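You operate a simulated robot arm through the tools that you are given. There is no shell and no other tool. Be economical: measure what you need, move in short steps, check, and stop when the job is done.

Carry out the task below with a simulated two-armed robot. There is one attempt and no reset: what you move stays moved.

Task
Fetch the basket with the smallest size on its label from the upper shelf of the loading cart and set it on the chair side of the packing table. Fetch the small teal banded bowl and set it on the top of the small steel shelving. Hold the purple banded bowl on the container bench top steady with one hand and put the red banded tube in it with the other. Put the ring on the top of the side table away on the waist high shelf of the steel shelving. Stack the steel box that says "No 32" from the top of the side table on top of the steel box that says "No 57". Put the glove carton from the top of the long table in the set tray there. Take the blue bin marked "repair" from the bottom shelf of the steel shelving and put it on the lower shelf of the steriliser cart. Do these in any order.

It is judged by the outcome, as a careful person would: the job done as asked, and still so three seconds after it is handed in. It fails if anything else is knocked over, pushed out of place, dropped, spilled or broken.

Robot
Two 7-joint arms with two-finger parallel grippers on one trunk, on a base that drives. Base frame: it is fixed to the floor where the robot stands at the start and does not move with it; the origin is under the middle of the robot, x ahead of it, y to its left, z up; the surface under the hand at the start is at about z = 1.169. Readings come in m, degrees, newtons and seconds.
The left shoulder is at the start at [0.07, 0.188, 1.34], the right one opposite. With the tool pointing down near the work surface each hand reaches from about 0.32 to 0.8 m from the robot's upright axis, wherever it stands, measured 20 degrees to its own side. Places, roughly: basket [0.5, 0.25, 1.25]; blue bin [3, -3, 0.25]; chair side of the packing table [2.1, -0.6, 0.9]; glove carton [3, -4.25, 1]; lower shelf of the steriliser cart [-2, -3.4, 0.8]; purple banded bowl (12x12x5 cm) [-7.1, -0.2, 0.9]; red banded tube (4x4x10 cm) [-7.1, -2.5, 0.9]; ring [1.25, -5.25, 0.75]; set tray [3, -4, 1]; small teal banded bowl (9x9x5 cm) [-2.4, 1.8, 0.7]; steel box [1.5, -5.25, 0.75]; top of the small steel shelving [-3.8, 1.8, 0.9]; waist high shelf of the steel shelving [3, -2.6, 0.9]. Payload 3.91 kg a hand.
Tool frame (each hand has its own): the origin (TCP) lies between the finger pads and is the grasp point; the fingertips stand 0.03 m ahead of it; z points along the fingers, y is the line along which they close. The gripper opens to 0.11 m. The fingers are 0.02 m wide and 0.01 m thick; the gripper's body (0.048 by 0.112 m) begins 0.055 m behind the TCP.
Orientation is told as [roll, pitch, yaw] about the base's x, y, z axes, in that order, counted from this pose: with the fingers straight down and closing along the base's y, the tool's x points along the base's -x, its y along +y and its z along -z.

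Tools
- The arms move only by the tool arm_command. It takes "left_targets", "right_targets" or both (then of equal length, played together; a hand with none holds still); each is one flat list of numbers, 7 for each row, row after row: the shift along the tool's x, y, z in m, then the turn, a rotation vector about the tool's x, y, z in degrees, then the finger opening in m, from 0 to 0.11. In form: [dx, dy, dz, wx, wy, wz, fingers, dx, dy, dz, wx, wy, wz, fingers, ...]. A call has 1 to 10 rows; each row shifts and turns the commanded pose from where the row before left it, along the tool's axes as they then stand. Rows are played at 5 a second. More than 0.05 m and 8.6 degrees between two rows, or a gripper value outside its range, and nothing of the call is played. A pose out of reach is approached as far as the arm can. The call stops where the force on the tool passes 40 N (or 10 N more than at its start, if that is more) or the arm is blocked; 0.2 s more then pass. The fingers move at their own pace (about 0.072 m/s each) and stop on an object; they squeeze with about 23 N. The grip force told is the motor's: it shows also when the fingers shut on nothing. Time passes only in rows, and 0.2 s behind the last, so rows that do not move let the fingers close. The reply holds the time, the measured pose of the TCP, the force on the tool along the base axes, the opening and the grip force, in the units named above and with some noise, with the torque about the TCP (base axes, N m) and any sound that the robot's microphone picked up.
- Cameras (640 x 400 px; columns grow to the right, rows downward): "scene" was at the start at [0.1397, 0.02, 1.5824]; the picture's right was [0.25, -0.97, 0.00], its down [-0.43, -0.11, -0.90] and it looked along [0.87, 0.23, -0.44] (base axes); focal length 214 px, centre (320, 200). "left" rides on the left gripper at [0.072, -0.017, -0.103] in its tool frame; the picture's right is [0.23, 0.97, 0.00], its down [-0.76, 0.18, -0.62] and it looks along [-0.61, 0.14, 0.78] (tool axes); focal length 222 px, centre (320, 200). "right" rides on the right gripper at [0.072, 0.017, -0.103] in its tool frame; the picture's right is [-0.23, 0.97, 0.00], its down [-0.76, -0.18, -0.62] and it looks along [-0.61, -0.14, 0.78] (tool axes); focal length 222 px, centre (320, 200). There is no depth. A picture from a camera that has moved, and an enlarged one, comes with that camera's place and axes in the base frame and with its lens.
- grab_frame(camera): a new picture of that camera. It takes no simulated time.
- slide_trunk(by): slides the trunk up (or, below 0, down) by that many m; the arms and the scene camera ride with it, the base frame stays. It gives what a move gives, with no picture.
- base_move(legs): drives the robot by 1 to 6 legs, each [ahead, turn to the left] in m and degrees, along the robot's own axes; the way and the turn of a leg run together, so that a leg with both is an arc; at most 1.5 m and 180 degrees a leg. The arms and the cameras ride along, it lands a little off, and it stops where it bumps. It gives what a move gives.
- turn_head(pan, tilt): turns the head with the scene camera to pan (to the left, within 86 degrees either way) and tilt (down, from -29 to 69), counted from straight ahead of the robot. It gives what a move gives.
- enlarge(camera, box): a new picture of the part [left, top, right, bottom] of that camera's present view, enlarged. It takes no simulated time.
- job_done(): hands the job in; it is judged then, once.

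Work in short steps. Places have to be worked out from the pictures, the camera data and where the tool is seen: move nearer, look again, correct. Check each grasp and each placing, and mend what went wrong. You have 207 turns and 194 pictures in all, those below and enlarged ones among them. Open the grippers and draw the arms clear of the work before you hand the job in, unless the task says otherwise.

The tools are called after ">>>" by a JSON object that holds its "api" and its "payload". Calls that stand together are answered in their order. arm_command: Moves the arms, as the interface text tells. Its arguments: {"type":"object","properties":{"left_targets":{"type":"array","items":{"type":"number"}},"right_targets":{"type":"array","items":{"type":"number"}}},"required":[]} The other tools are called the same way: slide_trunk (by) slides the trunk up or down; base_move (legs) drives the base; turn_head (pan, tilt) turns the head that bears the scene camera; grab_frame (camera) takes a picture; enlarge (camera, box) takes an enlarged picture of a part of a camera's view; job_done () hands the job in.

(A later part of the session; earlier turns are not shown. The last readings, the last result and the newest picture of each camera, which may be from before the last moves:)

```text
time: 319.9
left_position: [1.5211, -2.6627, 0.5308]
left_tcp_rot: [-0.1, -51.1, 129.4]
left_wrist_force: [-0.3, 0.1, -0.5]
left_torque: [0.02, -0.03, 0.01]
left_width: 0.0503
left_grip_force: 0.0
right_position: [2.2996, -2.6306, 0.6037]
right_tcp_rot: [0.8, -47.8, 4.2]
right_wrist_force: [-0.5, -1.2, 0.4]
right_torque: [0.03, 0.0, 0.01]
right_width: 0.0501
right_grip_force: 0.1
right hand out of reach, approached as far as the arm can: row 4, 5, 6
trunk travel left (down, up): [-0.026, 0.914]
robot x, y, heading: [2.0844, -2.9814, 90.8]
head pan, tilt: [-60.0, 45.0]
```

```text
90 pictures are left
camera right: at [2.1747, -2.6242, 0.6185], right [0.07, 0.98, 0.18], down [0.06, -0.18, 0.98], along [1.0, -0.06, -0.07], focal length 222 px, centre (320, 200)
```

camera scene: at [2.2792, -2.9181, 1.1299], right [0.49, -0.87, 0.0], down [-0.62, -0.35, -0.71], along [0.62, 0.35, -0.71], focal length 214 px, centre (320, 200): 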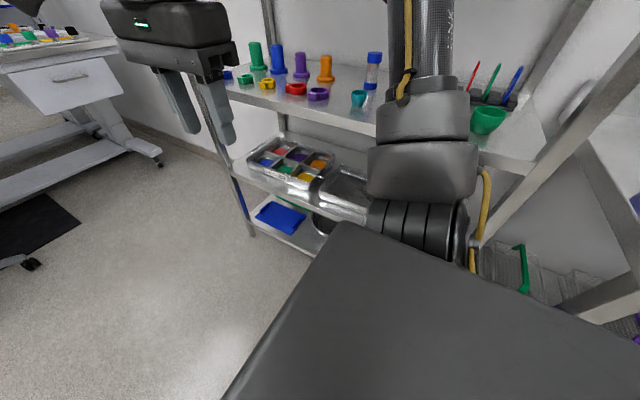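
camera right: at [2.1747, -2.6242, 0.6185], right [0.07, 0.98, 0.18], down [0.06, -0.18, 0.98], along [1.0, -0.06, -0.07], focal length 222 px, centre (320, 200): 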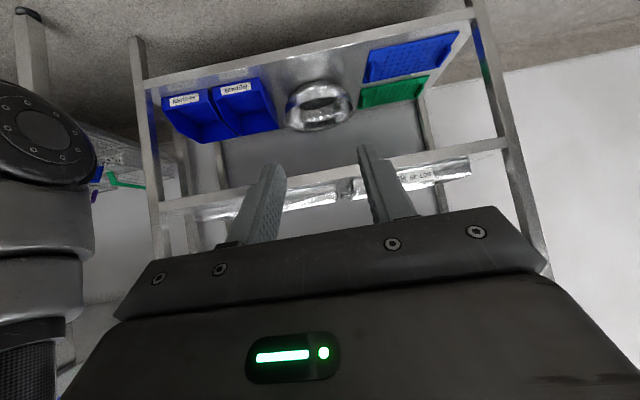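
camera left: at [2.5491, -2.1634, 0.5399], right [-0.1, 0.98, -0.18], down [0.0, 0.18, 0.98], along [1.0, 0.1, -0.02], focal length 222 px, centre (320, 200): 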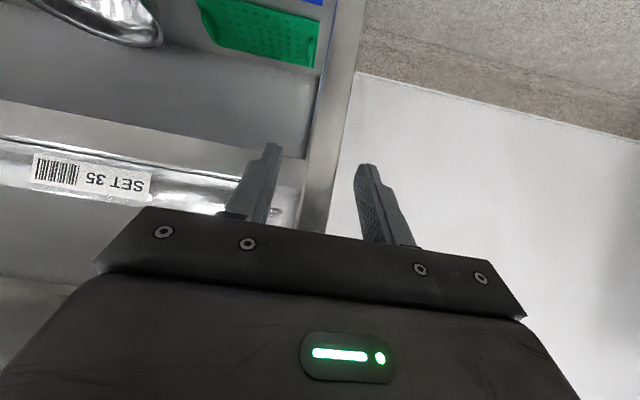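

The tilt works here. I bring the hand down in front of the bottom shelf near the bin's left wall.

>>> {"api": "arm_command", "payload": {"right_targets": [0.0101, -0.0174, 0.039, 0, 0, 0, 0.05, 0.0101, -0.0174, 0.039, 0, 0, 0, 0.05, 0.0101, -0.0174, 0.039, 0, 0, 0, 0.05, 0.0101, -0.0174, 0.039, 0, 0, 0, 0.05, 0.0101, -0.0174, 0.039, 0, 0, 0, 0.05, 0.0101, -0.0174, 0.039, 0, 0, 0, 0.05, 0.0101, -0.0174, 0.039, 0, 0, 0, 0.05, 0.0101, -0.0174, 0.039, 0, 0, 0, 0.05]}}

>>> {"api": "grab_frame", "payload": {"camera": "right"}}

>>> {"api": "turn_head", "payload": {"pan": -84, "tilt": 30}}

>>> {"api": "grab_frame", "payload": {"camera": "scene"}}

```text
time: 321.7
left_position: [1.5207, -2.663, 0.5311]
left_tcp_rot: [0.0, -51.1, 129.4]
left_wrist_force: [0.1, 0.6, -0.5]
left_torque: [0.03, 0.0, -0.01]
left_width: 0.0501
left_grip_force: 0.2
right_position: [2.3759, -2.6449, 0.4833]
right_tcp_rot: [0.8, -47.8, 4.2]
right_wrist_force: [-0.1, -0.2, 0.3]
right_torque: [-0.01, 0.0, 0.0]
right_width: 0.05
right_grip_force: 0.1
right hand out of reach, approached as far as the arm can: row 3, 4, 5, 6, 7, 8
trunk travel left (down, up): [-0.026, 0.914]
robot x, y, heading: [2.0855, -2.9859, 91.0]
head pan, tilt: [-60.0, 45.0]
```

```text
89 pictures are left
camera right: at [2.2499, -2.6377, 0.4978], right [0.07, 0.98, 0.18], down [0.06, -0.18, 0.98], along [1.0, -0.06, -0.08], focal length 222 px, centre (320, 200)
```

right: 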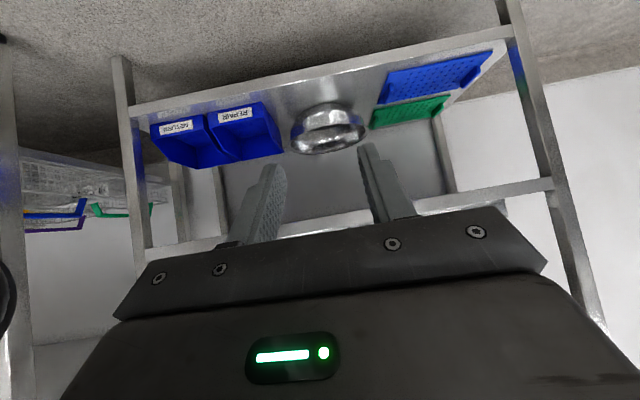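

```text
time: 322.5
left_position: [1.5204, -2.6635, 0.5303]
left_tcp_rot: [0.0, -51.1, 129.4]
left_wrist_force: [-0.2, -0.9, 0.3]
left_torque: [-0.02, -0.01, 0.02]
left_width: 0.0503
left_grip_force: 0.0
right_position: [2.3765, -2.6447, 0.4844]
right_tcp_rot: [0.8, -47.8, 4.1]
right_wrist_force: [-0.2, 0.0, -0.5]
right_torque: [-0.01, 0.02, -0.05]
right_width: 0.05
right_grip_force: 0.0
trunk travel left (down, up): [-0.026, 0.914]
robot x, y, heading: [2.0814, -2.9804, 90.9]
head pan, tilt: [-84.0, 30.0]
```

```text
88 pictures are left
camera scene: at [2.1741, -2.9259, 0.7524], right [0.12, -0.99, 0.0], down [-0.5, -0.06, -0.87], along [0.86, 0.1, -0.5], focal length 214 px, centre (320, 200)
```

scene: 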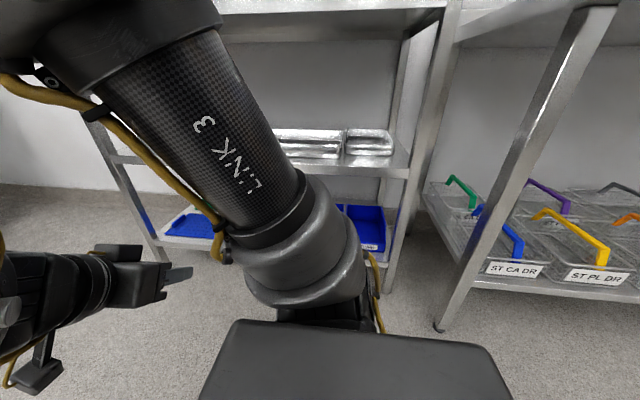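

This posture is limited too. The reliable posture is tool-down, yaw −90° (relative), facing the shelf. New plan: face the shelf, hook the bin's front wall, draw it out ~9 cm over the edge, then pinch the front wall vertically. I restore the hand and reposition.

>>> {"api": "arm_command", "payload": {"right_targets": [0, 0, 0, 0, 8, 0, 0.05, 0, 0, 0, 0, 8, 0, 0.05, 0, 0, 0, 0, 8, 0, 0.05, 0, 0, 0, 0, 8, 0, 0.05, 0, 0, 0, 0, 8, 0, 0.05, 0, 0, 0, 0, 8, 0, 0.05], "left_targets": [0, 0, 0, 0, 8.5, 0, 0.05, 0, 0, 0, 0, 8.5, 0, 0.05, 0, 0, 0, 0, 8.5, 0, 0.05, 0, 0, 0, 0, 8.5, 0, 0.05, 0, 0, 0, 0, 8.5, 0, 0.05, 0, 0, 0, 0, 8.5, 0, 0.05]}}

>>> {"api": "base_move", "payload": {"legs": [[0.31, 0], [0, -91]]}}

>>> {"api": "turn_head", "payload": {"pan": -10, "tilt": 35}}

>>> {"api": "grab_frame", "payload": {"camera": "scene"}}

```text
time: 323.9
left_position: [1.5208, -2.6626, 0.5324]
left_tcp_rot: [0.0, 0.1, 129.3]
left_wrist_force: [0.6, 0.0, -0.7]
left_torque: [0.01, 0.04, 0.03]
left_width: 0.05
left_grip_force: 0.0
right_position: [2.3762, -2.644, 0.4832]
right_tcp_rot: [0.4, 0.3, 4.7]
right_wrist_force: [-0.9, 0.0, -0.2]
right_torque: [0.02, 0.02, -0.01]
right_width: 0.0501
right_grip_force: 0.1
trunk travel left (down, up): [-0.026, 0.914]
robot x, y, heading: [2.0852, -2.9872, 90.9]
head pan, tilt: [-84.0, 30.0]
```

```text
time: 329.9
left_position: [2.4111, -2.1112, 0.5305]
left_tcp_rot: [0.0, -0.2, 38.6]
left_wrist_force: [-1.0, -0.4, -0.1]
left_torque: [0.01, -0.02, -0.01]
left_width: 0.0501
left_grip_force: 0.0
right_position: [2.4148, -2.9674, 0.4825]
right_tcp_rot: [0.4, 0.2, -86.3]
right_wrist_force: [-0.4, 0.4, -0.1]
right_torque: [0.0, 0.03, -0.03]
right_width: 0.05
right_grip_force: 0.0
trunk travel left (down, up): [-0.026, 0.914]
robot x, y, heading: [2.0778, -2.6693, 0.1]
head pan, tilt: [-84.0, 30.0]
```

```text
time: 331.4
left_position: [2.4094, -2.1106, 0.5313]
left_tcp_rot: [0.0, -0.1, 38.6]
left_wrist_force: [-0.6, 0.1, 0.6]
left_torque: [-0.01, 0.01, -0.03]
left_width: 0.0502
left_grip_force: 0.0
right_position: [2.4145, -2.966, 0.4833]
right_tcp_rot: [0.5, 0.1, -86.2]
right_wrist_force: [-0.7, -0.2, -0.6]
right_torque: [0.02, 0.01, -0.01]
right_width: 0.0501
right_grip_force: 0.0
trunk travel left (down, up): [-0.026, 0.914]
robot x, y, heading: [2.0792, -2.6729, -0.0]
head pan, tilt: [-10.0, 35.0]
```

```text
87 pictures are left
camera scene: at [2.2176, -2.6885, 0.7446], right [-0.18, -0.98, 0.0], down [-0.56, 0.1, -0.82], along [0.81, -0.14, -0.57], focal length 214 px, centre (320, 200)
```

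scene: 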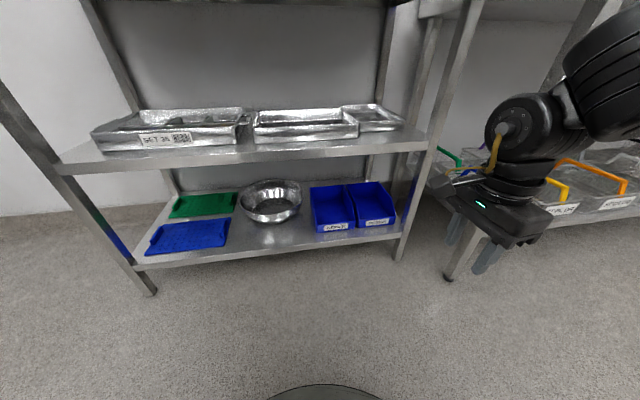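

I enlarge the bin for precise positions.

>>> {"api": "enlarge", "payload": {"camera": "scene", "box": [260, 120, 440, 270]}}

```text
2.67 times, centred on (350, 195) of scene
camera zoom: at [2.2176, -2.6885, 0.7446], right [-0.18, -0.98, 0.0], down [-0.56, 0.1, -0.82], along [0.81, -0.14, -0.57], focal length 572 px, centre (240, 213)
```

zoom: 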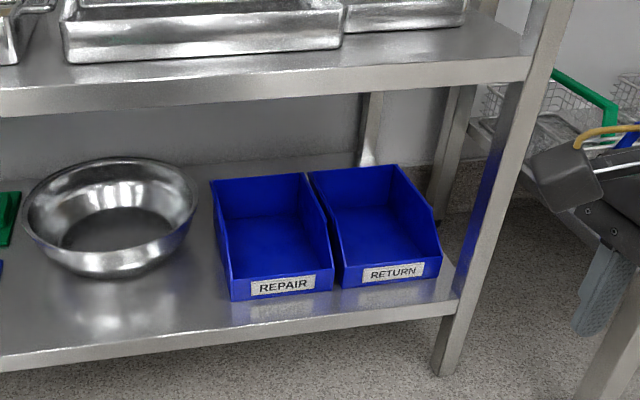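

Bin front wall: x≈2.80, y −2.78..−2.924, top z≈0.23; shelf z≈0.18, middle shelf underside z≈0.515. I bring the hand in front at (2.66, −2.853, 0.40) and lean it back 26°.

>>> {"api": "arm_command", "payload": {"right_targets": [0, 0, 0, 0, 0, 4, 0.06, 0.0188, 0.0409, 0.0138, 0, 0, 0, 0.06, 0.0188, 0.0409, 0.0138, 0, 0, 0, 0.06, 0.0188, 0.0409, 0.0138, 0, 0, 0, 0.06, 0.0188, 0.0409, 0.0138, 0, 0, 0, 0.06, 0.0188, 0.0409, 0.0138, 0, 0, 0, 0.06, 0.0188, 0.0409, 0.0138, 0, 0, 0, 0.06, 0, 0, 0, -8.5, 0, 0, 0.06, 0, 0, 0, -8.5, 0, 0, 0.06, 0, 0, 0, -8.5, 0, 0, 0.06]}}

>>> {"api": "enlarge", "payload": {"camera": "scene", "box": [230, 90, 470, 290]}}

```text
time: 333.6
left_position: [2.4093, -2.1111, 0.5311]
left_tcp_rot: [0.0, -0.1, 38.5]
left_wrist_force: [-0.7, -0.7, 0.1]
left_torque: [-0.01, 0.02, -0.03]
left_width: 0.05
left_grip_force: 0.1
right_position: [2.6609, -2.8528, 0.4032]
right_tcp_rot: [26.1, 0.2, -90.3]
right_wrist_force: [-0.2, 0.8, 0.2]
right_torque: [-0.05, 0.0, 0.0]
right_width: 0.0597
right_grip_force: 0.0
trunk travel left (down, up): [-0.026, 0.914]
robot x, y, heading: [2.078, -2.669, -0.1]
head pan, tilt: [-10.0, 35.0]
```

```text
2.00 times, centred on (350, 190) of scene
camera zoom: at [2.2177, -2.6884, 0.7446], right [-0.18, -0.98, 0.0], down [-0.56, 0.1, -0.82], along [0.81, -0.14, -0.57], focal length 429 px, centre (260, 220)
```

zoom: 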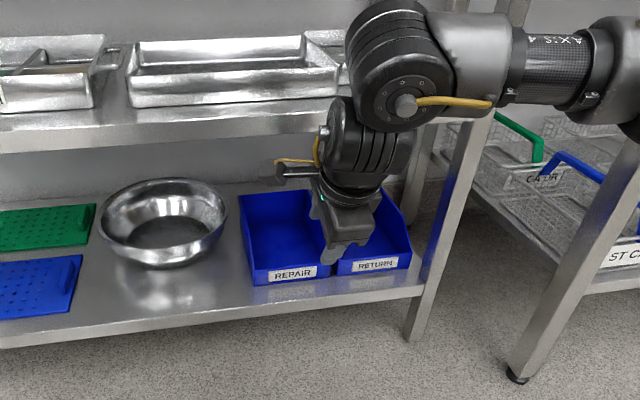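

Lean direction is right. I lean a little more (35°), set the opening to 0.04, and bring the tips above the front wall.

>>> {"api": "arm_command", "payload": {"right_targets": [0, 0, 0, -4.5, 0, 0, 0.04, 0, 0, 0, -4.5, 0, 0, 0.04, 0, 0.0102, 0.0386, 0, 0, 0, 0.04, 0, 0.0102, 0.0386, 0, 0, 0, 0.04, 0, 0.0102, 0.0386, 0, 0, 0, 0.04, 0, 0.0102, 0.0386, 0, 0, 0, 0.04]}}

>>> {"api": "enlarge", "payload": {"camera": "scene", "box": [250, 120, 430, 270]}}

>>> {"api": "grab_frame", "payload": {"camera": "right"}}

```text
time: 335.0
left_position: [2.4074, -2.1122, 0.5307]
left_tcp_rot: [-0.1, -0.1, 38.4]
left_wrist_force: [-0.2, 0.1, -0.2]
left_torque: [0.0, -0.02, 0.01]
left_width: 0.0504
left_grip_force: 0.1
right_position: [2.7826, -2.8546, 0.2982]
right_tcp_rot: [35.1, 0.3, -90.2]
right_wrist_force: [0.2, -0.7, -0.1]
right_torque: [0.01, 0.01, 0.02]
right_width: 0.0401
right_grip_force: 0.1
trunk travel left (down, up): [-0.026, 0.914]
robot x, y, heading: [2.0802, -2.6716, -0.2]
head pan, tilt: [-10.0, 35.0]
```

```text
2.67 times, centred on (340, 195) of scene
camera zoom: at [2.2175, -2.6884, 0.7447], right [-0.18, -0.98, 0.0], down [-0.56, 0.1, -0.82], along [0.81, -0.14, -0.57], focal length 572 px, centre (267, 213)
```

zoom: 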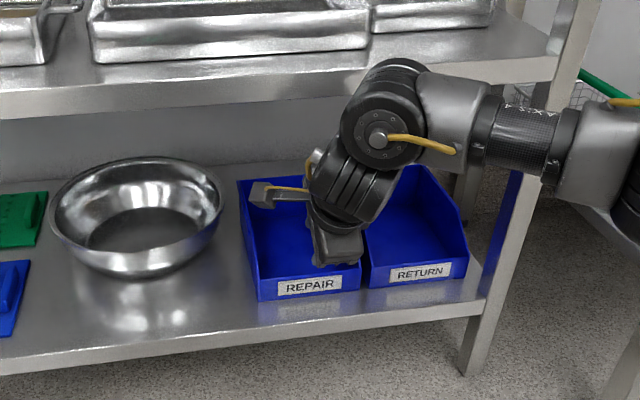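

```text
83 pictures are left
camera right: at [2.7369, -2.7813, 0.3915], right [0.8, -0.23, 0.56], down [-0.51, -0.76, 0.41], along [0.33, -0.61, -0.72], focal length 222 px, centre (320, 200)
```

right: 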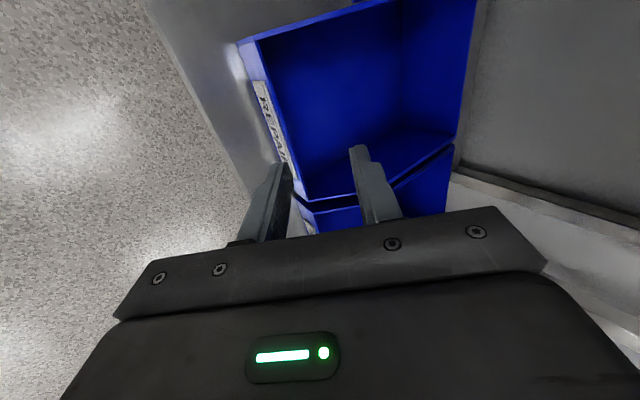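

The fingers straddle the front wall (wall top x≈2.792) as seen by the hand camera. I lower straight down to z≈0.224.

>>> {"api": "arm_command", "payload": {"right_targets": [0.003, -0.0165, 0.0194, 0, 0, 0, 0.04, 0.003, -0.0165, 0.0194, 0, 0, 0, 0.04, 0.002, -0.0155, 0.0184, 0, 0, 0, 0.04, 0, 0, 0, 0, 0, 0, 0.04]}}

>>> {"api": "grab_frame", "payload": {"camera": "right"}}

```text
time: 336.0
left_position: [2.4097, -2.1115, 0.5297]
left_tcp_rot: [-0.1, -0.1, 38.5]
left_wrist_force: [0.1, 0.6, 0.0]
left_torque: [0.0, 0.01, 0.01]
left_width: 0.0504
left_grip_force: 0.0
right_position: [2.7756, -2.8453, 0.2244]
right_tcp_rot: [34.9, 0.1, -90.3]
right_wrist_force: [-0.5, 0.2, 0.9]
right_torque: [-0.01, -0.03, 0.0]
right_width: 0.0402
right_grip_force: 0.5
trunk travel left (down, up): [-0.026, 0.914]
robot x, y, heading: [2.0813, -2.667, 0.0]
head pan, tilt: [-10.0, 35.0]
```

```text
82 pictures are left
camera right: at [2.7313, -2.7727, 0.3175], right [0.8, -0.23, 0.56], down [-0.51, -0.76, 0.41], along [0.33, -0.61, -0.72], focal length 222 px, centre (320, 200)
```

right: 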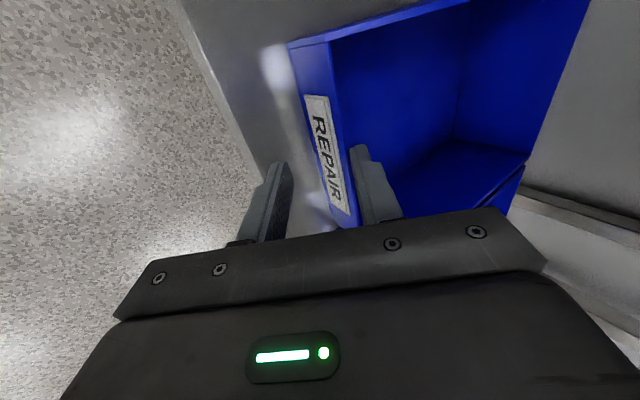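

Straddled; I draw the bin about 9.5 cm toward me.

>>> {"api": "arm_command", "payload": {"right_targets": [0, -0.0156, -0.0109, 0, 0, 0, 0.04, 0, -0.0156, -0.0109, 0, 0, 0, 0.04, 0, -0.0156, -0.0109, 0, 0, 0, 0.04, 0, -0.0156, -0.0109, 0, 0, 0, 0.04, 0, -0.0156, -0.0109, 0, 0, 0, 0.04, 0, -0.012, -0.0084, 0, 0, 0, 0.04, 0, 0, 0, 0, 0, 0, 0.04]}}

>>> {"api": "grab_frame", "payload": {"camera": "right"}}

>>> {"api": "enlarge", "payload": {"camera": "scene", "box": [250, 120, 430, 270]}}

```text
time: 337.6
left_position: [2.4084, -2.1109, 0.5316]
left_tcp_rot: [0.1, -0.1, 38.5]
left_wrist_force: [-0.1, -0.2, 0.4]
left_torque: [-0.01, -0.03, 0.01]
left_width: 0.0499
left_grip_force: 0.0
right_position: [2.6661, -2.8446, 0.2248]
right_tcp_rot: [34.9, 0.3, -90.2]
right_wrist_force: [0.3, 0.2, 1.1]
right_torque: [0.01, -0.01, 0.02]
right_width: 0.0404
right_grip_force: 0.5
trunk travel left (down, up): [-0.026, 0.914]
robot x, y, heading: [2.0845, -2.6665, -0.2]
head pan, tilt: [-10.0, 35.0]
```

```text
81 pictures are left
camera right: at [2.6217, -2.7726, 0.318], right [0.8, -0.23, 0.56], down [-0.51, -0.76, 0.41], along [0.33, -0.61, -0.72], focal length 222 px, centre (320, 200)
```

right: 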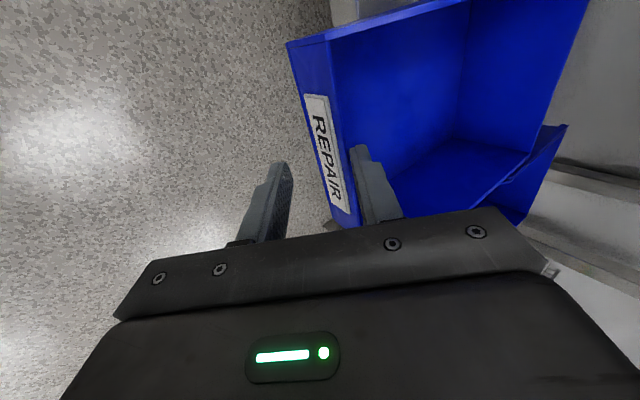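

```text
2.67 times, centred on (340, 195) of scene
camera zoom: at [2.2176, -2.6884, 0.7446], right [-0.18, -0.98, 0.0], down [-0.56, 0.1, -0.82], along [0.81, -0.14, -0.57], focal length 572 px, centre (267, 213)
```

zoom: 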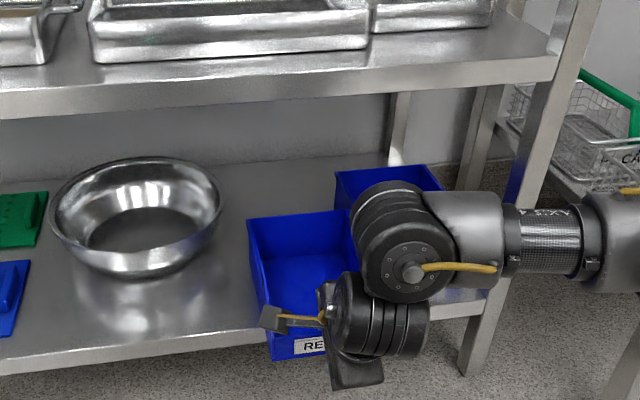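

The bin followed, level, front wall now at x≈2.70. I straighten the hand to ~8° lean while keeping the wall between the fingers.

>>> {"api": "arm_command", "payload": {"right_targets": [0, 0.0052, 0.0037, 5.4, 0, 0, 0.045, 0, 0.0055, 0.0032, 5.4, 0, 0, 0.045, 0, 0.0058, 0.0027, 5.4, 0, 0, 0.045, 0, 0.006, 0.0022, 5.4, 0, 0, 0.045, 0, 0.0055, 0.0015, 5.4, 0, 0, 0.045, 0, 0, 0, 0, 0, 0, 0.045]}}

>>> {"api": "grab_frame", "payload": {"camera": "right"}}

>>> {"api": "enlarge", "payload": {"camera": "scene", "box": [250, 120, 430, 270]}}

```text
time: 339.0
left_position: [2.409, -2.1111, 0.531]
left_tcp_rot: [-0.1, -0.2, 38.3]
left_wrist_force: [0.2, 0.1, 0.0]
left_torque: [0.01, 0.01, -0.03]
left_width: 0.05
left_grip_force: 0.2
right_position: [2.6969, -2.8462, 0.2235]
right_tcp_rot: [7.9, 0.2, -90.2]
right_wrist_force: [-0.1, -0.3, -0.2]
right_torque: [-0.02, -0.02, 0.01]
right_width: 0.0449
right_grip_force: 0.1
trunk travel left (down, up): [-0.026, 0.914]
robot x, y, heading: [2.0815, -2.6694, -0.2]
head pan, tilt: [-10.0, 35.0]
```

```text
79 pictures are left
camera right: at [2.7005, -2.7736, 0.3276], right [0.96, -0.23, 0.13], down [-0.26, -0.76, 0.59], along [-0.03, -0.6, -0.8], focal length 222 px, centre (320, 200)
```

right: 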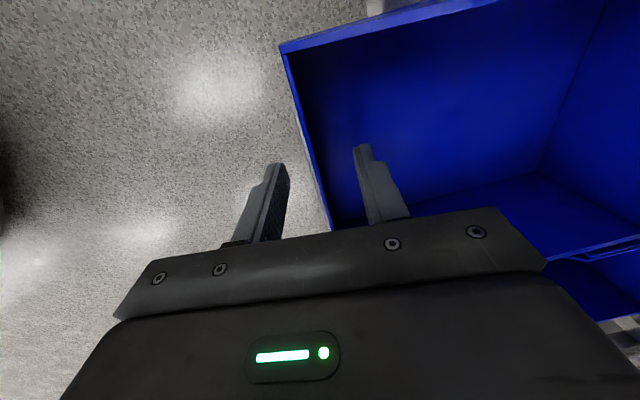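

```text
2.67 times, centred on (340, 195) of scene
camera zoom: at [2.2176, -2.6883, 0.7446], right [-0.18, -0.98, 0.0], down [-0.56, 0.1, -0.82], along [0.81, -0.14, -0.57], focal length 572 px, centre (267, 213)
```

zoom: 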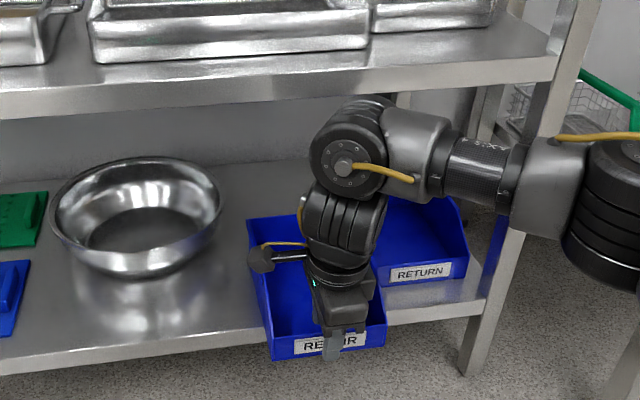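

Wall well between the fingers with ~3.5 cm overlap. I clamp and lift 3 cm with the trunk.

>>> {"api": "arm_command", "payload": {"right_targets": [0, 0, 0, 0, 0, 0, 0.02, 0, 0, 0, 0, 0, 0, 0.0, 0, 0, 0, 0, 0, 0, 0.0, 0, 0, 0, 0, 0, 0, 0.0]}}

>>> {"api": "slide_trunk", "payload": {"by": 0.03}}

>>> {"api": "enlarge", "payload": {"camera": "scene", "box": [250, 120, 430, 270]}}

```text
time: 340.0
left_position: [2.4083, -2.1109, 0.53]
left_tcp_rot: [0.1, -0.1, 38.5]
left_wrist_force: [-0.3, 0.4, -0.1]
left_torque: [-0.01, 0.02, 0.01]
left_width: 0.0502
left_grip_force: 0.1
right_position: [2.6971, -2.8454, 0.2235]
right_tcp_rot: [8.0, 0.2, -90.2]
right_wrist_force: [0.6, -0.9, -2.2]
right_torque: [0.01, 0.29, 0.0]
right_width: 0.003
right_grip_force: 23.1
trunk travel left (down, up): [-0.026, 0.914]
robot x, y, heading: [2.0804, -2.6715, -0.3]
head pan, tilt: [-10.0, 35.0]
```

```text
time: 340.7
left_position: [2.4081, -2.1118, 0.5603]
left_tcp_rot: [-0.1, 0.1, 38.5]
left_wrist_force: [0.3, -0.2, -0.4]
left_torque: [-0.03, -0.03, 0.0]
left_width: 0.0504
left_grip_force: 0.0
right_position: [2.6979, -2.8455, 0.2534]
right_tcp_rot: [8.0, 0.1, -90.2]
right_wrist_force: [-0.2, 0.5, -2.6]
right_torque: [0.0, 0.28, 0.01]
right_width: 0.0028
right_grip_force: 23.4
trunk travel left (down, up): [-0.056, 0.884]
robot x, y, heading: [2.0765, -2.6709, -0.1]
head pan, tilt: [-10.0, 35.0]
```

```text
2.67 times, centred on (340, 195) of scene
camera zoom: at [2.218, -2.6884, 0.7745], right [-0.18, -0.98, 0.0], down [-0.57, 0.1, -0.82], along [0.81, -0.14, -0.57], focal length 572 px, centre (267, 213)
```

zoom: 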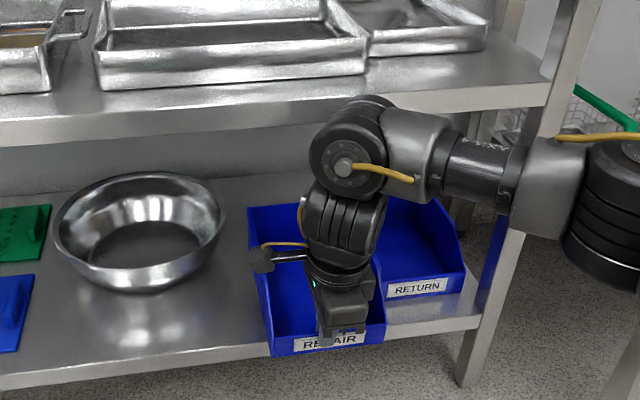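

Held (≈0.27 kg). I reverse 0.4 m straight out of the shelf, then raise the trunk.

>>> {"api": "base_move", "payload": {"legs": [[-0.45, 0]]}}

>>> {"api": "slide_trunk", "payload": {"by": 0.4}}

>>> {"api": "grab_frame", "payload": {"camera": "scene"}}

```text
time: 343.4
left_position: [1.9609, -2.1102, 0.5611]
left_tcp_rot: [-0.1, 0.0, 38.5]
left_wrist_force: [1.0, 0.9, -0.7]
left_torque: [0.01, -0.01, 0.02]
left_width: 0.0502
left_grip_force: 0.0
right_position: [2.248, -2.8452, 0.2551]
right_tcp_rot: [7.9, 0.2, -90.2]
right_wrist_force: [0.4, 0.1, -2.1]
right_torque: [0.01, 0.24, -0.02]
right_width: 0.0028
right_grip_force: 23.1
trunk travel left (down, up): [-0.056, 0.884]
robot x, y, heading: [1.6282, -2.6692, -0.2]
head pan, tilt: [-10.0, 35.0]
```

```text
time: 347.3
left_position: [1.9614, -2.1101, 0.9617]
left_tcp_rot: [0.0, -0.1, 38.5]
left_wrist_force: [-0.9, 0.0, 0.4]
left_torque: [-0.05, -0.01, -0.03]
left_width: 0.05
left_grip_force: 0.0
right_position: [2.2495, -2.8447, 0.6534]
right_tcp_rot: [7.9, 0.2, -90.2]
right_wrist_force: [0.4, -0.3, -1.3]
right_torque: [0.04, 0.28, 0.03]
right_width: 0.0028
right_grip_force: 22.9
trunk travel left (down, up): [-0.456, 0.484]
robot x, y, heading: [1.6276, -2.6665, 0.2]
head pan, tilt: [-10.0, 35.0]
```

```text
76 pictures are left
camera scene: at [1.7692, -2.6876, 1.1745], right [-0.17, -0.98, 0.0], down [-0.57, 0.1, -0.82], along [0.81, -0.14, -0.57], focal length 214 px, centre (320, 200)
```

scene: 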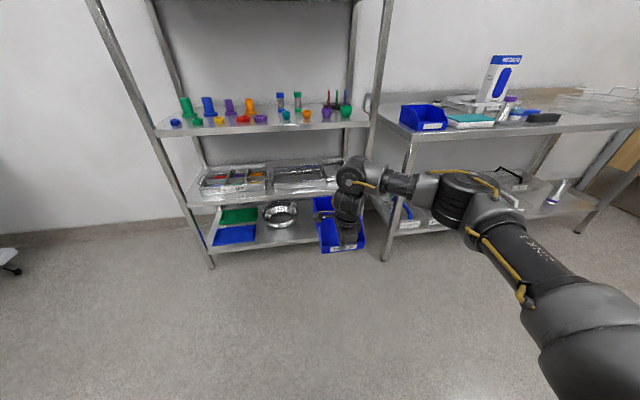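

Bin out cleanly. I drive across the room to the steriliser cart, stopping about 1 m north of it, facing south.

>>> {"api": "base_move", "payload": {"legs": [[0, 172.4], [1.5, 0], [1.5, 0], [0.56, 0], [0, 97.6]]}}

>>> {"api": "turn_head", "payload": {"pan": 0, "tilt": 20}}

>>> {"api": "grab_frame", "payload": {"camera": "scene"}}

```text
time: 368.4
left_position: [-1.7109, -2.7998, 0.961]
left_tcp_rot: [0.3, 0.6, -149.3]
left_wrist_force: [8.1, 1.3, 4.0]
left_torque: [0.03, 0.64, -0.38]
left_width: 0.0501
left_grip_force: 0.0
right_position: [-1.9011, -2.0335, 0.6547]
right_tcp_rot: [8.0, 0.2, 82.0]
right_wrist_force: [-0.2, -0.9, -3.7]
right_torque: [-0.03, -0.26, 0.04]
right_width: 0.0025
right_grip_force: 23.1
trunk travel left (down, up): [-0.456, 0.484]
robot x, y, heading: [-1.314, -2.289, 172.1]
head pan, tilt: [-10.0, 35.0]
stopped in leg 3: the robot was blocked; the commanded pose is now the measured one
```

```text
time: 369.2
left_position: [-1.7096, -2.8004, 0.9608]
left_tcp_rot: [0.3, 0.4, -149.2]
left_wrist_force: [11.5, 3.8, 4.0]
left_torque: [-0.01, 0.8, -0.55]
left_width: 0.0502
left_grip_force: 0.1
right_position: [-1.8998, -2.0326, 0.6538]
right_tcp_rot: [8.2, 0.2, 82.1]
right_wrist_force: [-0.3, -0.6, -2.8]
right_torque: [-0.05, -0.26, -0.01]
right_width: 0.0027
right_grip_force: 23.4
trunk travel left (down, up): [-0.456, 0.484]
robot x, y, heading: [-1.317, -2.292, 171.9]
head pan, tilt: [0.0, 20.0]
```

```text
75 pictures are left
camera scene: at [-1.4524, -2.2753, 1.1986], right [0.14, 0.99, 0.0], down [0.34, -0.05, -0.94], along [-0.93, 0.13, -0.34], focal length 214 px, centre (320, 200)
```

scene: 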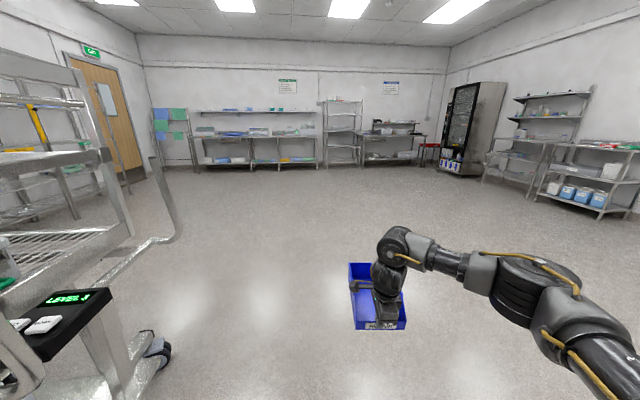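

The left hand touched the cart (it reaches further north than I judged). I back off and look left.

>>> {"api": "base_move", "payload": {"legs": [[-0.3, 0]]}}

>>> {"api": "turn_head", "payload": {"pan": 50, "tilt": 25}}

>>> {"api": "grab_frame", "payload": {"camera": "scene"}}

```text
time: 371.2
left_position: [-1.418, -2.8404, 0.9599]
left_tcp_rot: [0.2, 0.5, -149.4]
left_wrist_force: [-0.1, 0.0, -0.3]
left_torque: [0.02, -0.04, 0.01]
left_width: 0.0502
left_grip_force: 0.2
right_position: [-1.6068, -2.0728, 0.6539]
right_tcp_rot: [8.0, 0.2, 81.8]
right_wrist_force: [0.0, 0.4, -2.1]
right_torque: [-0.01, -0.24, -0.01]
right_width: 0.0028
right_grip_force: 22.9
trunk travel left (down, up): [-0.456, 0.484]
robot x, y, heading: [-1.0196, -2.3333, 172.0]
head pan, tilt: [0.0, 20.0]
```

```text
time: 372.4
left_position: [-1.42, -2.8391, 0.9598]
left_tcp_rot: [0.2, 0.5, -149.4]
left_wrist_force: [1.1, 0.3, -0.1]
left_torque: [0.01, -0.02, -0.01]
left_width: 0.0501
left_grip_force: 0.0
right_position: [-1.6065, -2.0725, 0.6531]
right_tcp_rot: [7.9, 0.2, 81.8]
right_wrist_force: [-0.2, -0.4, -1.4]
right_torque: [-0.06, -0.26, 0.03]
right_width: 0.0026
right_grip_force: 23.2
trunk travel left (down, up): [-0.456, 0.484]
robot x, y, heading: [-1.0206, -2.3355, 171.9]
head pan, tilt: [50.0, 25.0]
```

```text
74 pictures are left
camera scene: at [-1.137, -2.3911, 1.1903], right [-0.67, 0.74, 0.0], down [0.31, 0.28, -0.91], along [-0.67, -0.61, -0.42], focal length 214 px, centre (320, 200)
```

scene: 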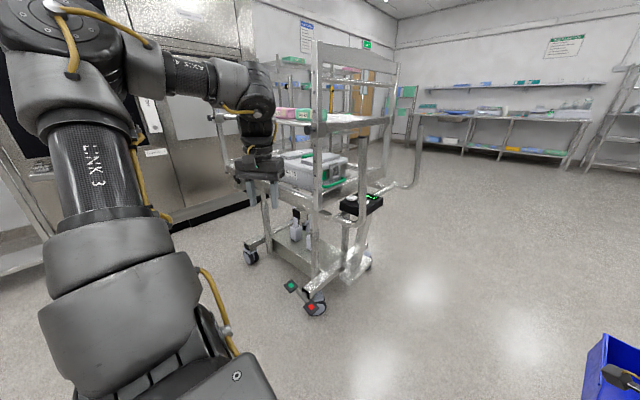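

I enlarge the cart to see its shelves and access.

>>> {"api": "enlarge", "payload": {"camera": "scene", "box": [220, 40, 440, 320]}}

```text
1.43 times, centred on (330, 180) of scene
camera zoom: at [-1.137, -2.3911, 1.1903], right [-0.67, 0.74, 0.0], down [0.31, 0.28, -0.91], along [-0.67, -0.61, -0.42], focal length 306 px, centre (306, 229)
```

zoom: 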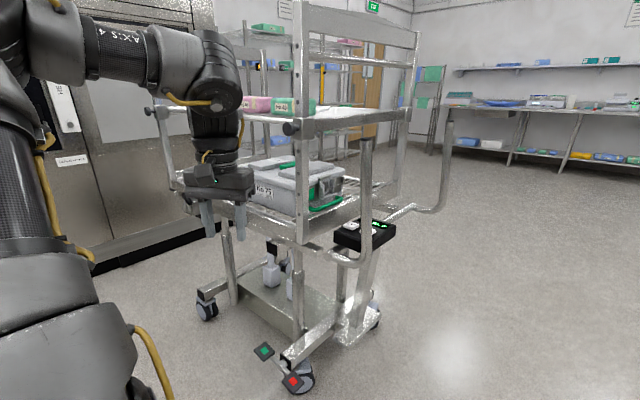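

The handle end with its display faces north, so I should load from the open east side. I drive around to the east and face west.

>>> {"api": "base_move", "payload": {"legs": [[0, 128], [1.2, 0], [0, -120]]}}

>>> {"api": "turn_head", "payload": {"pan": 0, "tilt": 15}}

>>> {"api": "grab_frame", "payload": {"camera": "scene"}}

>>> {"api": "enlarge", "payload": {"camera": "scene", "box": [210, 110, 410, 290]}}

```text
time: 388.8
left_position: [-0.7246, -3.9143, 0.9593]
left_tcp_rot: [0.3, 0.5, -140.6]
left_wrist_force: [0.4, 0.0, -0.2]
left_torque: [0.03, 0.01, 0.01]
left_width: 0.05
left_grip_force: 0.1
right_position: [-1.0262, -3.1841, 0.6539]
right_tcp_rot: [8.0, 0.2, 90.5]
right_wrist_force: [0.0, -0.2, -1.8]
right_torque: [-0.03, -0.27, 0.0]
right_width: 0.0026
right_grip_force: 22.5
trunk travel left (down, up): [-0.456, 0.484]
robot x, y, heading: [-0.4072, -3.3525, -179.4]
head pan, tilt: [50.0, 25.0]
```

```text
time: 389.9
left_position: [-0.7257, -3.9141, 0.9594]
left_tcp_rot: [0.3, 0.5, -140.7]
left_wrist_force: [-0.1, -1.5, 0.5]
left_torque: [-0.01, -0.03, 0.0]
left_width: 0.0502
left_grip_force: 0.1
right_position: [-1.0257, -3.1838, 0.6535]
right_tcp_rot: [8.0, 0.2, 90.5]
right_wrist_force: [0.4, -0.3, -2.1]
right_torque: [-0.02, -0.25, 0.01]
right_width: 0.0027
right_grip_force: 22.6
trunk travel left (down, up): [-0.456, 0.484]
robot x, y, heading: [-0.4046, -3.3527, -179.4]
head pan, tilt: [0.0, 15.0]
```

```text
72 pictures are left
camera scene: at [-0.5496, -3.3577, 1.2066], right [-0.01, 1.0, 0.0], down [0.26, 0.0, -0.97], along [-0.97, -0.01, -0.26], focal length 214 px, centre (320, 200)
```

scene: 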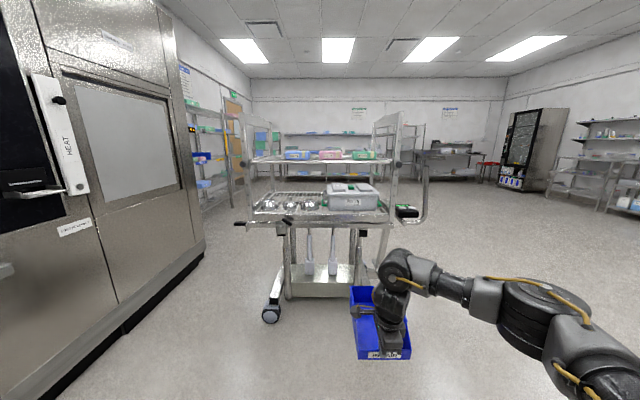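

```text
2.22 times, centred on (310, 200) of scene
camera zoom: at [-0.5496, -3.3577, 1.2066], right [-0.01, 1.0, 0.0], down [0.26, 0.0, -0.97], along [-0.97, -0.01, -0.26], focal length 477 px, centre (342, 200)
```

zoom: 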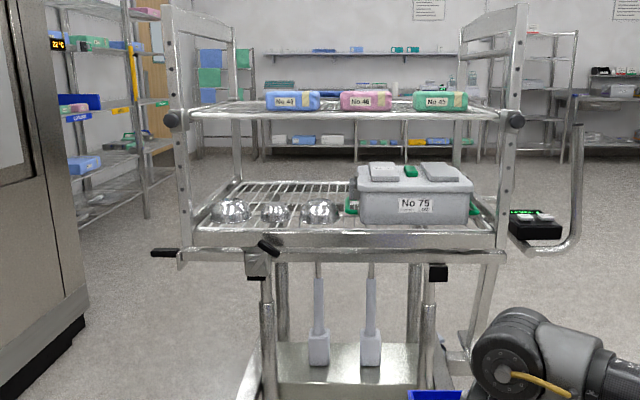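

The lower shelf (z≈0.8) is free at its back, i.e. the west side, while bowls and a container occupy the east front. I drive round the north of the cart to the west side.

>>> {"api": "base_move", "payload": {"legs": [[0, -90.6], [1.35, 0], [0, 90], [1.5, 0], [1.4, 0], [0, 90]]}}

>>> {"api": "turn_head", "payload": {"pan": 30, "tilt": 20}}

>>> {"api": "grab_frame", "payload": {"camera": "scene"}}

```text
time: 421.9
left_position: [-2.7166, -2.2352, 0.9591]
left_tcp_rot: [0.3, 0.5, -54.8]
left_wrist_force: [0.0, -1.0, 0.2]
left_torque: [0.0, -0.03, 0.05]
left_width: 0.0502
left_grip_force: 0.1
right_position: [-3.4667, -2.4829, 0.6526]
right_tcp_rot: [8.0, 0.2, 176.5]
right_wrist_force: [-0.7, -0.1, -2.4]
right_torque: [0.24, -0.04, 0.01]
right_width: 0.0027
right_grip_force: 23.0
trunk travel left (down, up): [-0.456, 0.484]
robot x, y, heading: [-3.2529, -1.8758, -93.4]
head pan, tilt: [0.0, 15.0]
```

```text
time: 422.8
left_position: [-2.7175, -2.2342, 0.9593]
left_tcp_rot: [0.3, 0.5, -54.8]
left_wrist_force: [-0.3, 0.6, -0.3]
left_torque: [0.04, -0.01, 0.02]
left_width: 0.0502
left_grip_force: 0.1
right_position: [-3.467, -2.4826, 0.6528]
right_tcp_rot: [7.9, 0.3, 176.5]
right_wrist_force: [0.0, -0.1, -2.0]
right_torque: [0.25, -0.03, 0.0]
right_width: 0.0026
right_grip_force: 22.9
trunk travel left (down, up): [-0.456, 0.484]
robot x, y, heading: [-3.2529, -1.8783, -93.3]
head pan, tilt: [30.0, 20.0]
```

```text
70 pictures are left
camera scene: at [-3.2155, -2.0145, 1.1984], right [-0.89, -0.45, 0.0], down [-0.15, 0.31, -0.94], along [0.42, -0.84, -0.34], focal length 214 px, centre (320, 200)
```

scene: 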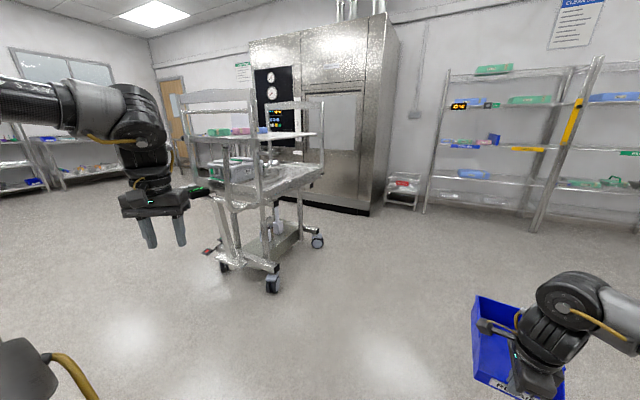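

The path is clear. I drive south along the west side and turn to face the cart.

>>> {"api": "base_move", "payload": {"legs": [[0, 3.3], [1.5, 0], [0, 90]]}}

>>> {"api": "slide_trunk", "payload": {"by": 0.27}}

>>> {"api": "turn_head", "payload": {"pan": 0, "tilt": 25}}

>>> {"api": "grab_frame", "payload": {"camera": "scene"}}

>>> {"api": "enlarge", "payload": {"camera": "scene", "box": [220, 100, 460, 300]}}

```text
time: 434.6
left_position: [-2.9188, -2.845, 0.9591]
left_tcp_rot: [0.3, 0.5, 38.5]
left_wrist_force: [0.4, 0.8, 0.6]
left_torque: [0.02, 0.03, 0.05]
left_width: 0.0501
left_grip_force: 0.1
right_position: [-2.6294, -3.5806, 0.6528]
right_tcp_rot: [8.0, 0.2, -90.4]
right_wrist_force: [-0.4, 0.7, -1.8]
right_torque: [0.02, 0.28, -0.03]
right_width: 0.0026
right_grip_force: 23.4
trunk travel left (down, up): [-0.456, 0.484]
robot x, y, heading: [-3.2447, -3.4024, -0.4]
head pan, tilt: [30.0, 20.0]
```

```text
time: 437.3
left_position: [-2.9164, -2.8453, 1.2298]
left_tcp_rot: [0.3, 0.5, 38.4]
left_wrist_force: [0.5, 0.2, 0.7]
left_torque: [0.03, 0.02, 0.03]
left_width: 0.05
left_grip_force: 0.0
right_position: [-2.6275, -3.5816, 0.9235]
right_tcp_rot: [7.8, 0.3, -90.4]
right_wrist_force: [-0.2, -0.2, -2.5]
right_torque: [0.01, 0.28, -0.01]
right_width: 0.0027
right_grip_force: 23.2
trunk travel left (down, up): [-0.726, 0.214]
robot x, y, heading: [-3.243, -3.4011, -0.1]
head pan, tilt: [30.0, 20.0]
```

```text
time: 438.3
left_position: [-2.9169, -2.8447, 1.2288]
left_tcp_rot: [0.3, 0.5, 38.4]
left_wrist_force: [-0.1, -0.2, 0.1]
left_torque: [-0.03, -0.02, 0.02]
left_width: 0.05
left_grip_force: 0.1
right_position: [-2.6287, -3.5807, 0.9239]
right_tcp_rot: [8.0, 0.1, -90.3]
right_wrist_force: [-0.6, -0.4, -3.1]
right_torque: [0.01, 0.26, 0.01]
right_width: 0.0026
right_grip_force: 23.3
trunk travel left (down, up): [-0.726, 0.214]
robot x, y, heading: [-3.2458, -3.3995, -0.1]
head pan, tilt: [0.0, 25.0]
```

```text
69 pictures are left
camera scene: at [-3.1021, -3.406, 1.4604], right [0.0, -1.0, 0.0], down [-0.42, 0.0, -0.91], along [0.91, 0.0, -0.42], focal length 214 px, centre (320, 200)
```

scene: 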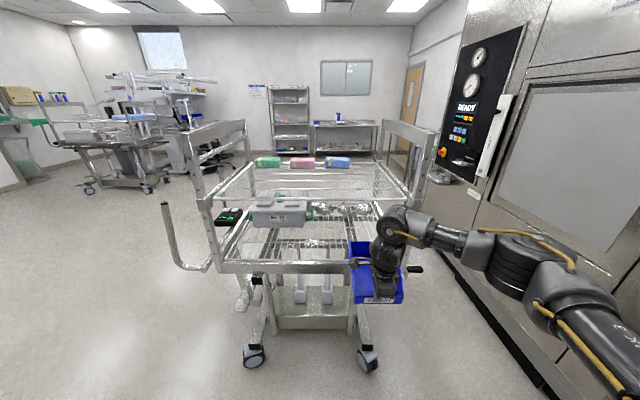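

```text
2.00 times, centred on (340, 200) of scene
camera zoom: at [-3.1021, -3.406, 1.4604], right [0.0, -1.0, 0.0], down [-0.42, 0.0, -0.91], along [0.91, 0.0, -0.42], focal length 429 px, centre (280, 200)
```

zoom: 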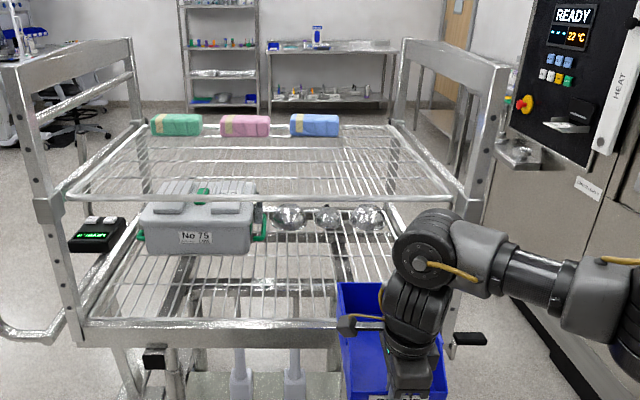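

The west half of the lower shelf is empty; edge x≈−2.33, z≈0.8, upper shelf at z≈1.12. I drive forward 0.245 so the bin's front stays slightly outside, then check.

>>> {"api": "base_move", "payload": {"legs": [[0.245, 0]]}}

>>> {"api": "turn_head", "payload": {"pan": -10, "tilt": 35}}

>>> {"api": "enlarge", "payload": {"camera": "scene", "box": [220, 100, 460, 300]}}

```text
time: 440.1
left_position: [-2.6732, -2.8473, 1.2315]
left_tcp_rot: [0.3, 0.5, 38.3]
left_wrist_force: [0.0, 0.5, 0.6]
left_torque: [-0.01, 0.02, 0.02]
left_width: 0.0501
left_grip_force: 0.2
right_position: [-2.3847, -3.5828, 0.9249]
right_tcp_rot: [7.9, 0.2, -90.6]
right_wrist_force: [0.4, -0.8, -2.4]
right_torque: [0.0, 0.23, 0.0]
right_width: 0.0029
right_grip_force: 23.0
trunk travel left (down, up): [-0.726, 0.214]
robot x, y, heading: [-3.0058, -3.4062, -0.5]
head pan, tilt: [0.0, 25.0]
```

```text
time: 440.8
left_position: [-2.6698, -2.8477, 1.2294]
left_tcp_rot: [0.3, 0.6, 38.4]
left_wrist_force: [0.3, -0.9, 0.4]
left_torque: [0.02, 0.01, 0.01]
left_width: 0.0502
left_grip_force: 0.1
right_position: [-2.3839, -3.5829, 0.9237]
right_tcp_rot: [7.9, 0.3, -90.5]
right_wrist_force: [0.0, -0.4, -2.0]
right_torque: [0.04, 0.28, -0.02]
right_width: 0.0026
right_grip_force: 22.9
trunk travel left (down, up): [-0.726, 0.214]
robot x, y, heading: [-3.0027, -3.4053, -0.4]
head pan, tilt: [-10.0, 35.0]
```

```text
2.00 times, centred on (340, 200) of scene
camera zoom: at [-2.8618, -3.4227, 1.4445], right [-0.18, -0.98, 0.0], down [-0.56, 0.1, -0.82], along [0.81, -0.15, -0.57], focal length 429 px, centre (280, 200)
```

zoom: 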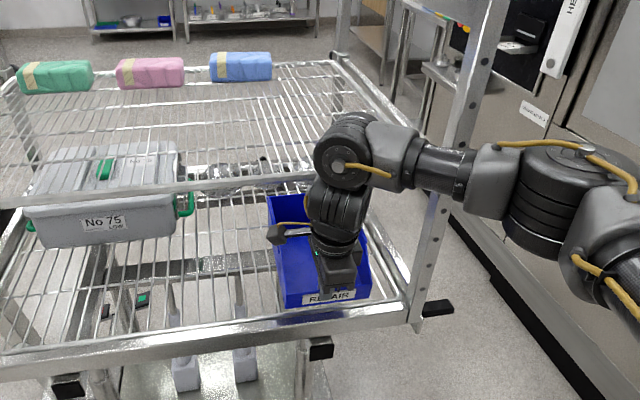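

The wrist is close to the upper shelf's lip, so I retreat 2 cm, then lower with the trunk 7 cm.

>>> {"api": "arm_command", "payload": {"right_targets": [0, -0.0198, -0.0028, 0, 0, 0, 0.0, 0, 0, 0, 0, 0, 0, 0.0]}}

>>> {"api": "slide_trunk", "payload": {"by": -0.07}}

>>> {"api": "enlarge", "payload": {"camera": "scene", "box": [260, 130, 440, 280]}}

```text
time: 441.4
left_position: [-2.672, -2.8466, 1.2294]
left_tcp_rot: [0.3, 0.5, 38.2]
left_wrist_force: [0.1, -0.1, 0.0]
left_torque: [0.02, 0.0, 0.04]
left_width: 0.05
left_grip_force: 0.0
right_position: [-2.4033, -3.5821, 0.9229]
right_tcp_rot: [7.9, 0.2, -90.6]
right_wrist_force: [-0.4, 0.1, -2.5]
right_torque: [0.04, 0.29, 0.01]
right_width: 0.0025
right_grip_force: 23.2
trunk travel left (down, up): [-0.726, 0.214]
robot x, y, heading: [-3.0007, -3.4044, -0.3]
head pan, tilt: [-10.0, 35.0]
```

```text
time: 442.5
left_position: [-2.6718, -2.8479, 1.1596]
left_tcp_rot: [0.3, 0.5, 38.3]
left_wrist_force: [0.3, 0.3, 0.0]
left_torque: [-0.02, 0.01, -0.03]
left_width: 0.0501
left_grip_force: 0.0
right_position: [-2.4037, -3.5828, 0.8528]
right_tcp_rot: [8.0, 0.2, -90.6]
right_wrist_force: [0.2, 0.1, -2.5]
right_torque: [0.01, 0.26, -0.04]
right_width: 0.0028
right_grip_force: 23.4
trunk travel left (down, up): [-0.656, 0.284]
robot x, y, heading: [-3.0021, -3.4016, -0.4]
head pan, tilt: [-10.0, 35.0]
```

```text
2.67 times, centred on (350, 205) of scene
camera zoom: at [-2.8627, -3.4228, 1.3746], right [-0.18, -0.98, 0.0], down [-0.56, 0.1, -0.82], along [0.81, -0.15, -0.57], focal length 572 px, centre (240, 187)
```

zoom: 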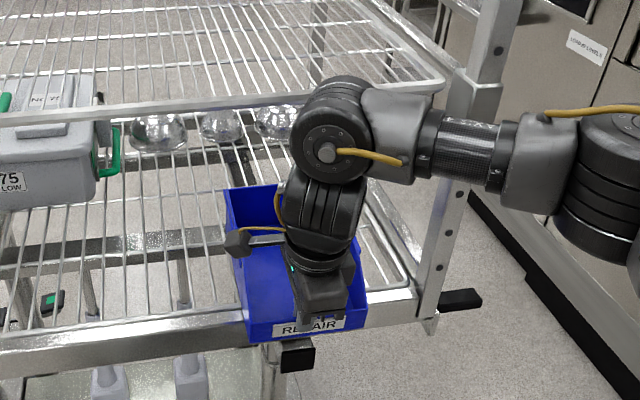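

Close above the shelf. I lower in 5 mm steps to feel contact.

>>> {"api": "arm_command", "payload": {"right_targets": [0, -0.0007, 0.005, 0, 0, 0, 0.0, 0, -0.0007, 0.005, 0, 0, 0, 0.0, 0, -0.0007, 0.005, 0, 0, 0, 0.0, 0, 0, 0, 0, 0, 0, 0.0]}}

```text
time: 443.5
left_position: [-2.6761, -2.8466, 1.1615]
left_tcp_rot: [0.1, 0.5, 38.3]
left_wrist_force: [-0.8, -0.2, 0.1]
left_torque: [0.02, 0.02, 0.02]
left_width: 0.0501
left_grip_force: 0.1
right_position: [-2.4068, -3.5821, 0.8419]
right_tcp_rot: [8.2, 0.2, -90.6]
right_wrist_force: [-12.5, -1.9, 19.6]
right_torque: [-0.08, -0.24, -0.29]
right_width: 0.0045
right_grip_force: 23.1
trunk travel left (down, up): [-0.656, 0.284]
robot x, y, heading: [-3.0018, -3.4047, -0.3]
head pan, tilt: [-10.0, 35.0]
```

Contact. I relieve slightly and look before releasing.

>>> {"api": "arm_command", "payload": {"right_targets": [0, 0, -0.004, 0, 0, 0, 0.0, 0, 0, 0, 0, 0, 0, 0.0]}}

>>> {"api": "enlarge", "payload": {"camera": "scene", "box": [290, 170, 410, 270]}}

>>> {"api": "grab_frame", "payload": {"camera": "right"}}

```text
time: 444.1
left_position: [-2.6746, -2.8465, 1.1597]
left_tcp_rot: [0.1, 0.5, 38.3]
left_wrist_force: [-0.4, 0.4, 0.6]
left_torque: [0.0, -0.03, 0.01]
left_width: 0.0502
left_grip_force: 0.1
right_position: [-2.4041, -3.5815, 0.8442]
right_tcp_rot: [8.2, 0.2, -90.5]
right_wrist_force: [-2.5, -2.4, 15.8]
right_torque: [-0.17, -0.42, -0.07]
right_width: 0.0032
right_grip_force: 22.8
trunk travel left (down, up): [-0.656, 0.284]
robot x, y, heading: [-2.9986, -3.402, -0.3]
head pan, tilt: [-10.0, 35.0]
```

```text
4.00 times, centred on (350, 220) of scene
camera zoom: at [-2.8655, -3.4224, 1.3749], right [-0.18, -0.98, 0.0], down [-0.56, 0.1, -0.82], along [0.81, -0.15, -0.57], focal length 858 px, centre (200, 120)
```

zoom: 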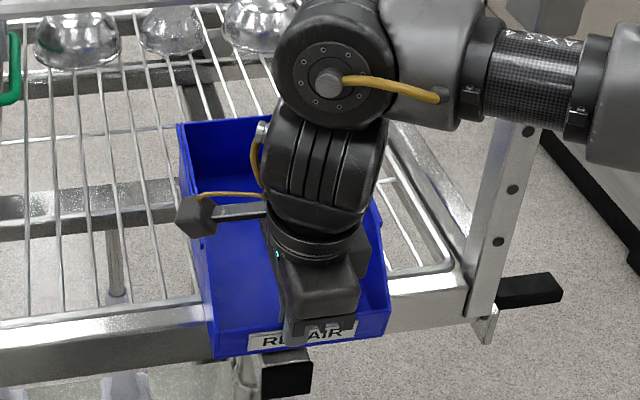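

```text
64 pictures are left
camera right: at [-2.4013, -3.5094, 0.948], right [0.96, -0.24, 0.14], down [-0.27, -0.76, 0.59], along [-0.03, -0.6, -0.8], focal length 222 px, centre (320, 200)
```

right: 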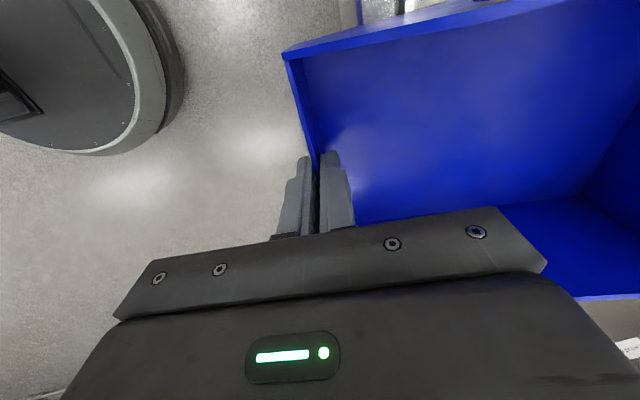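

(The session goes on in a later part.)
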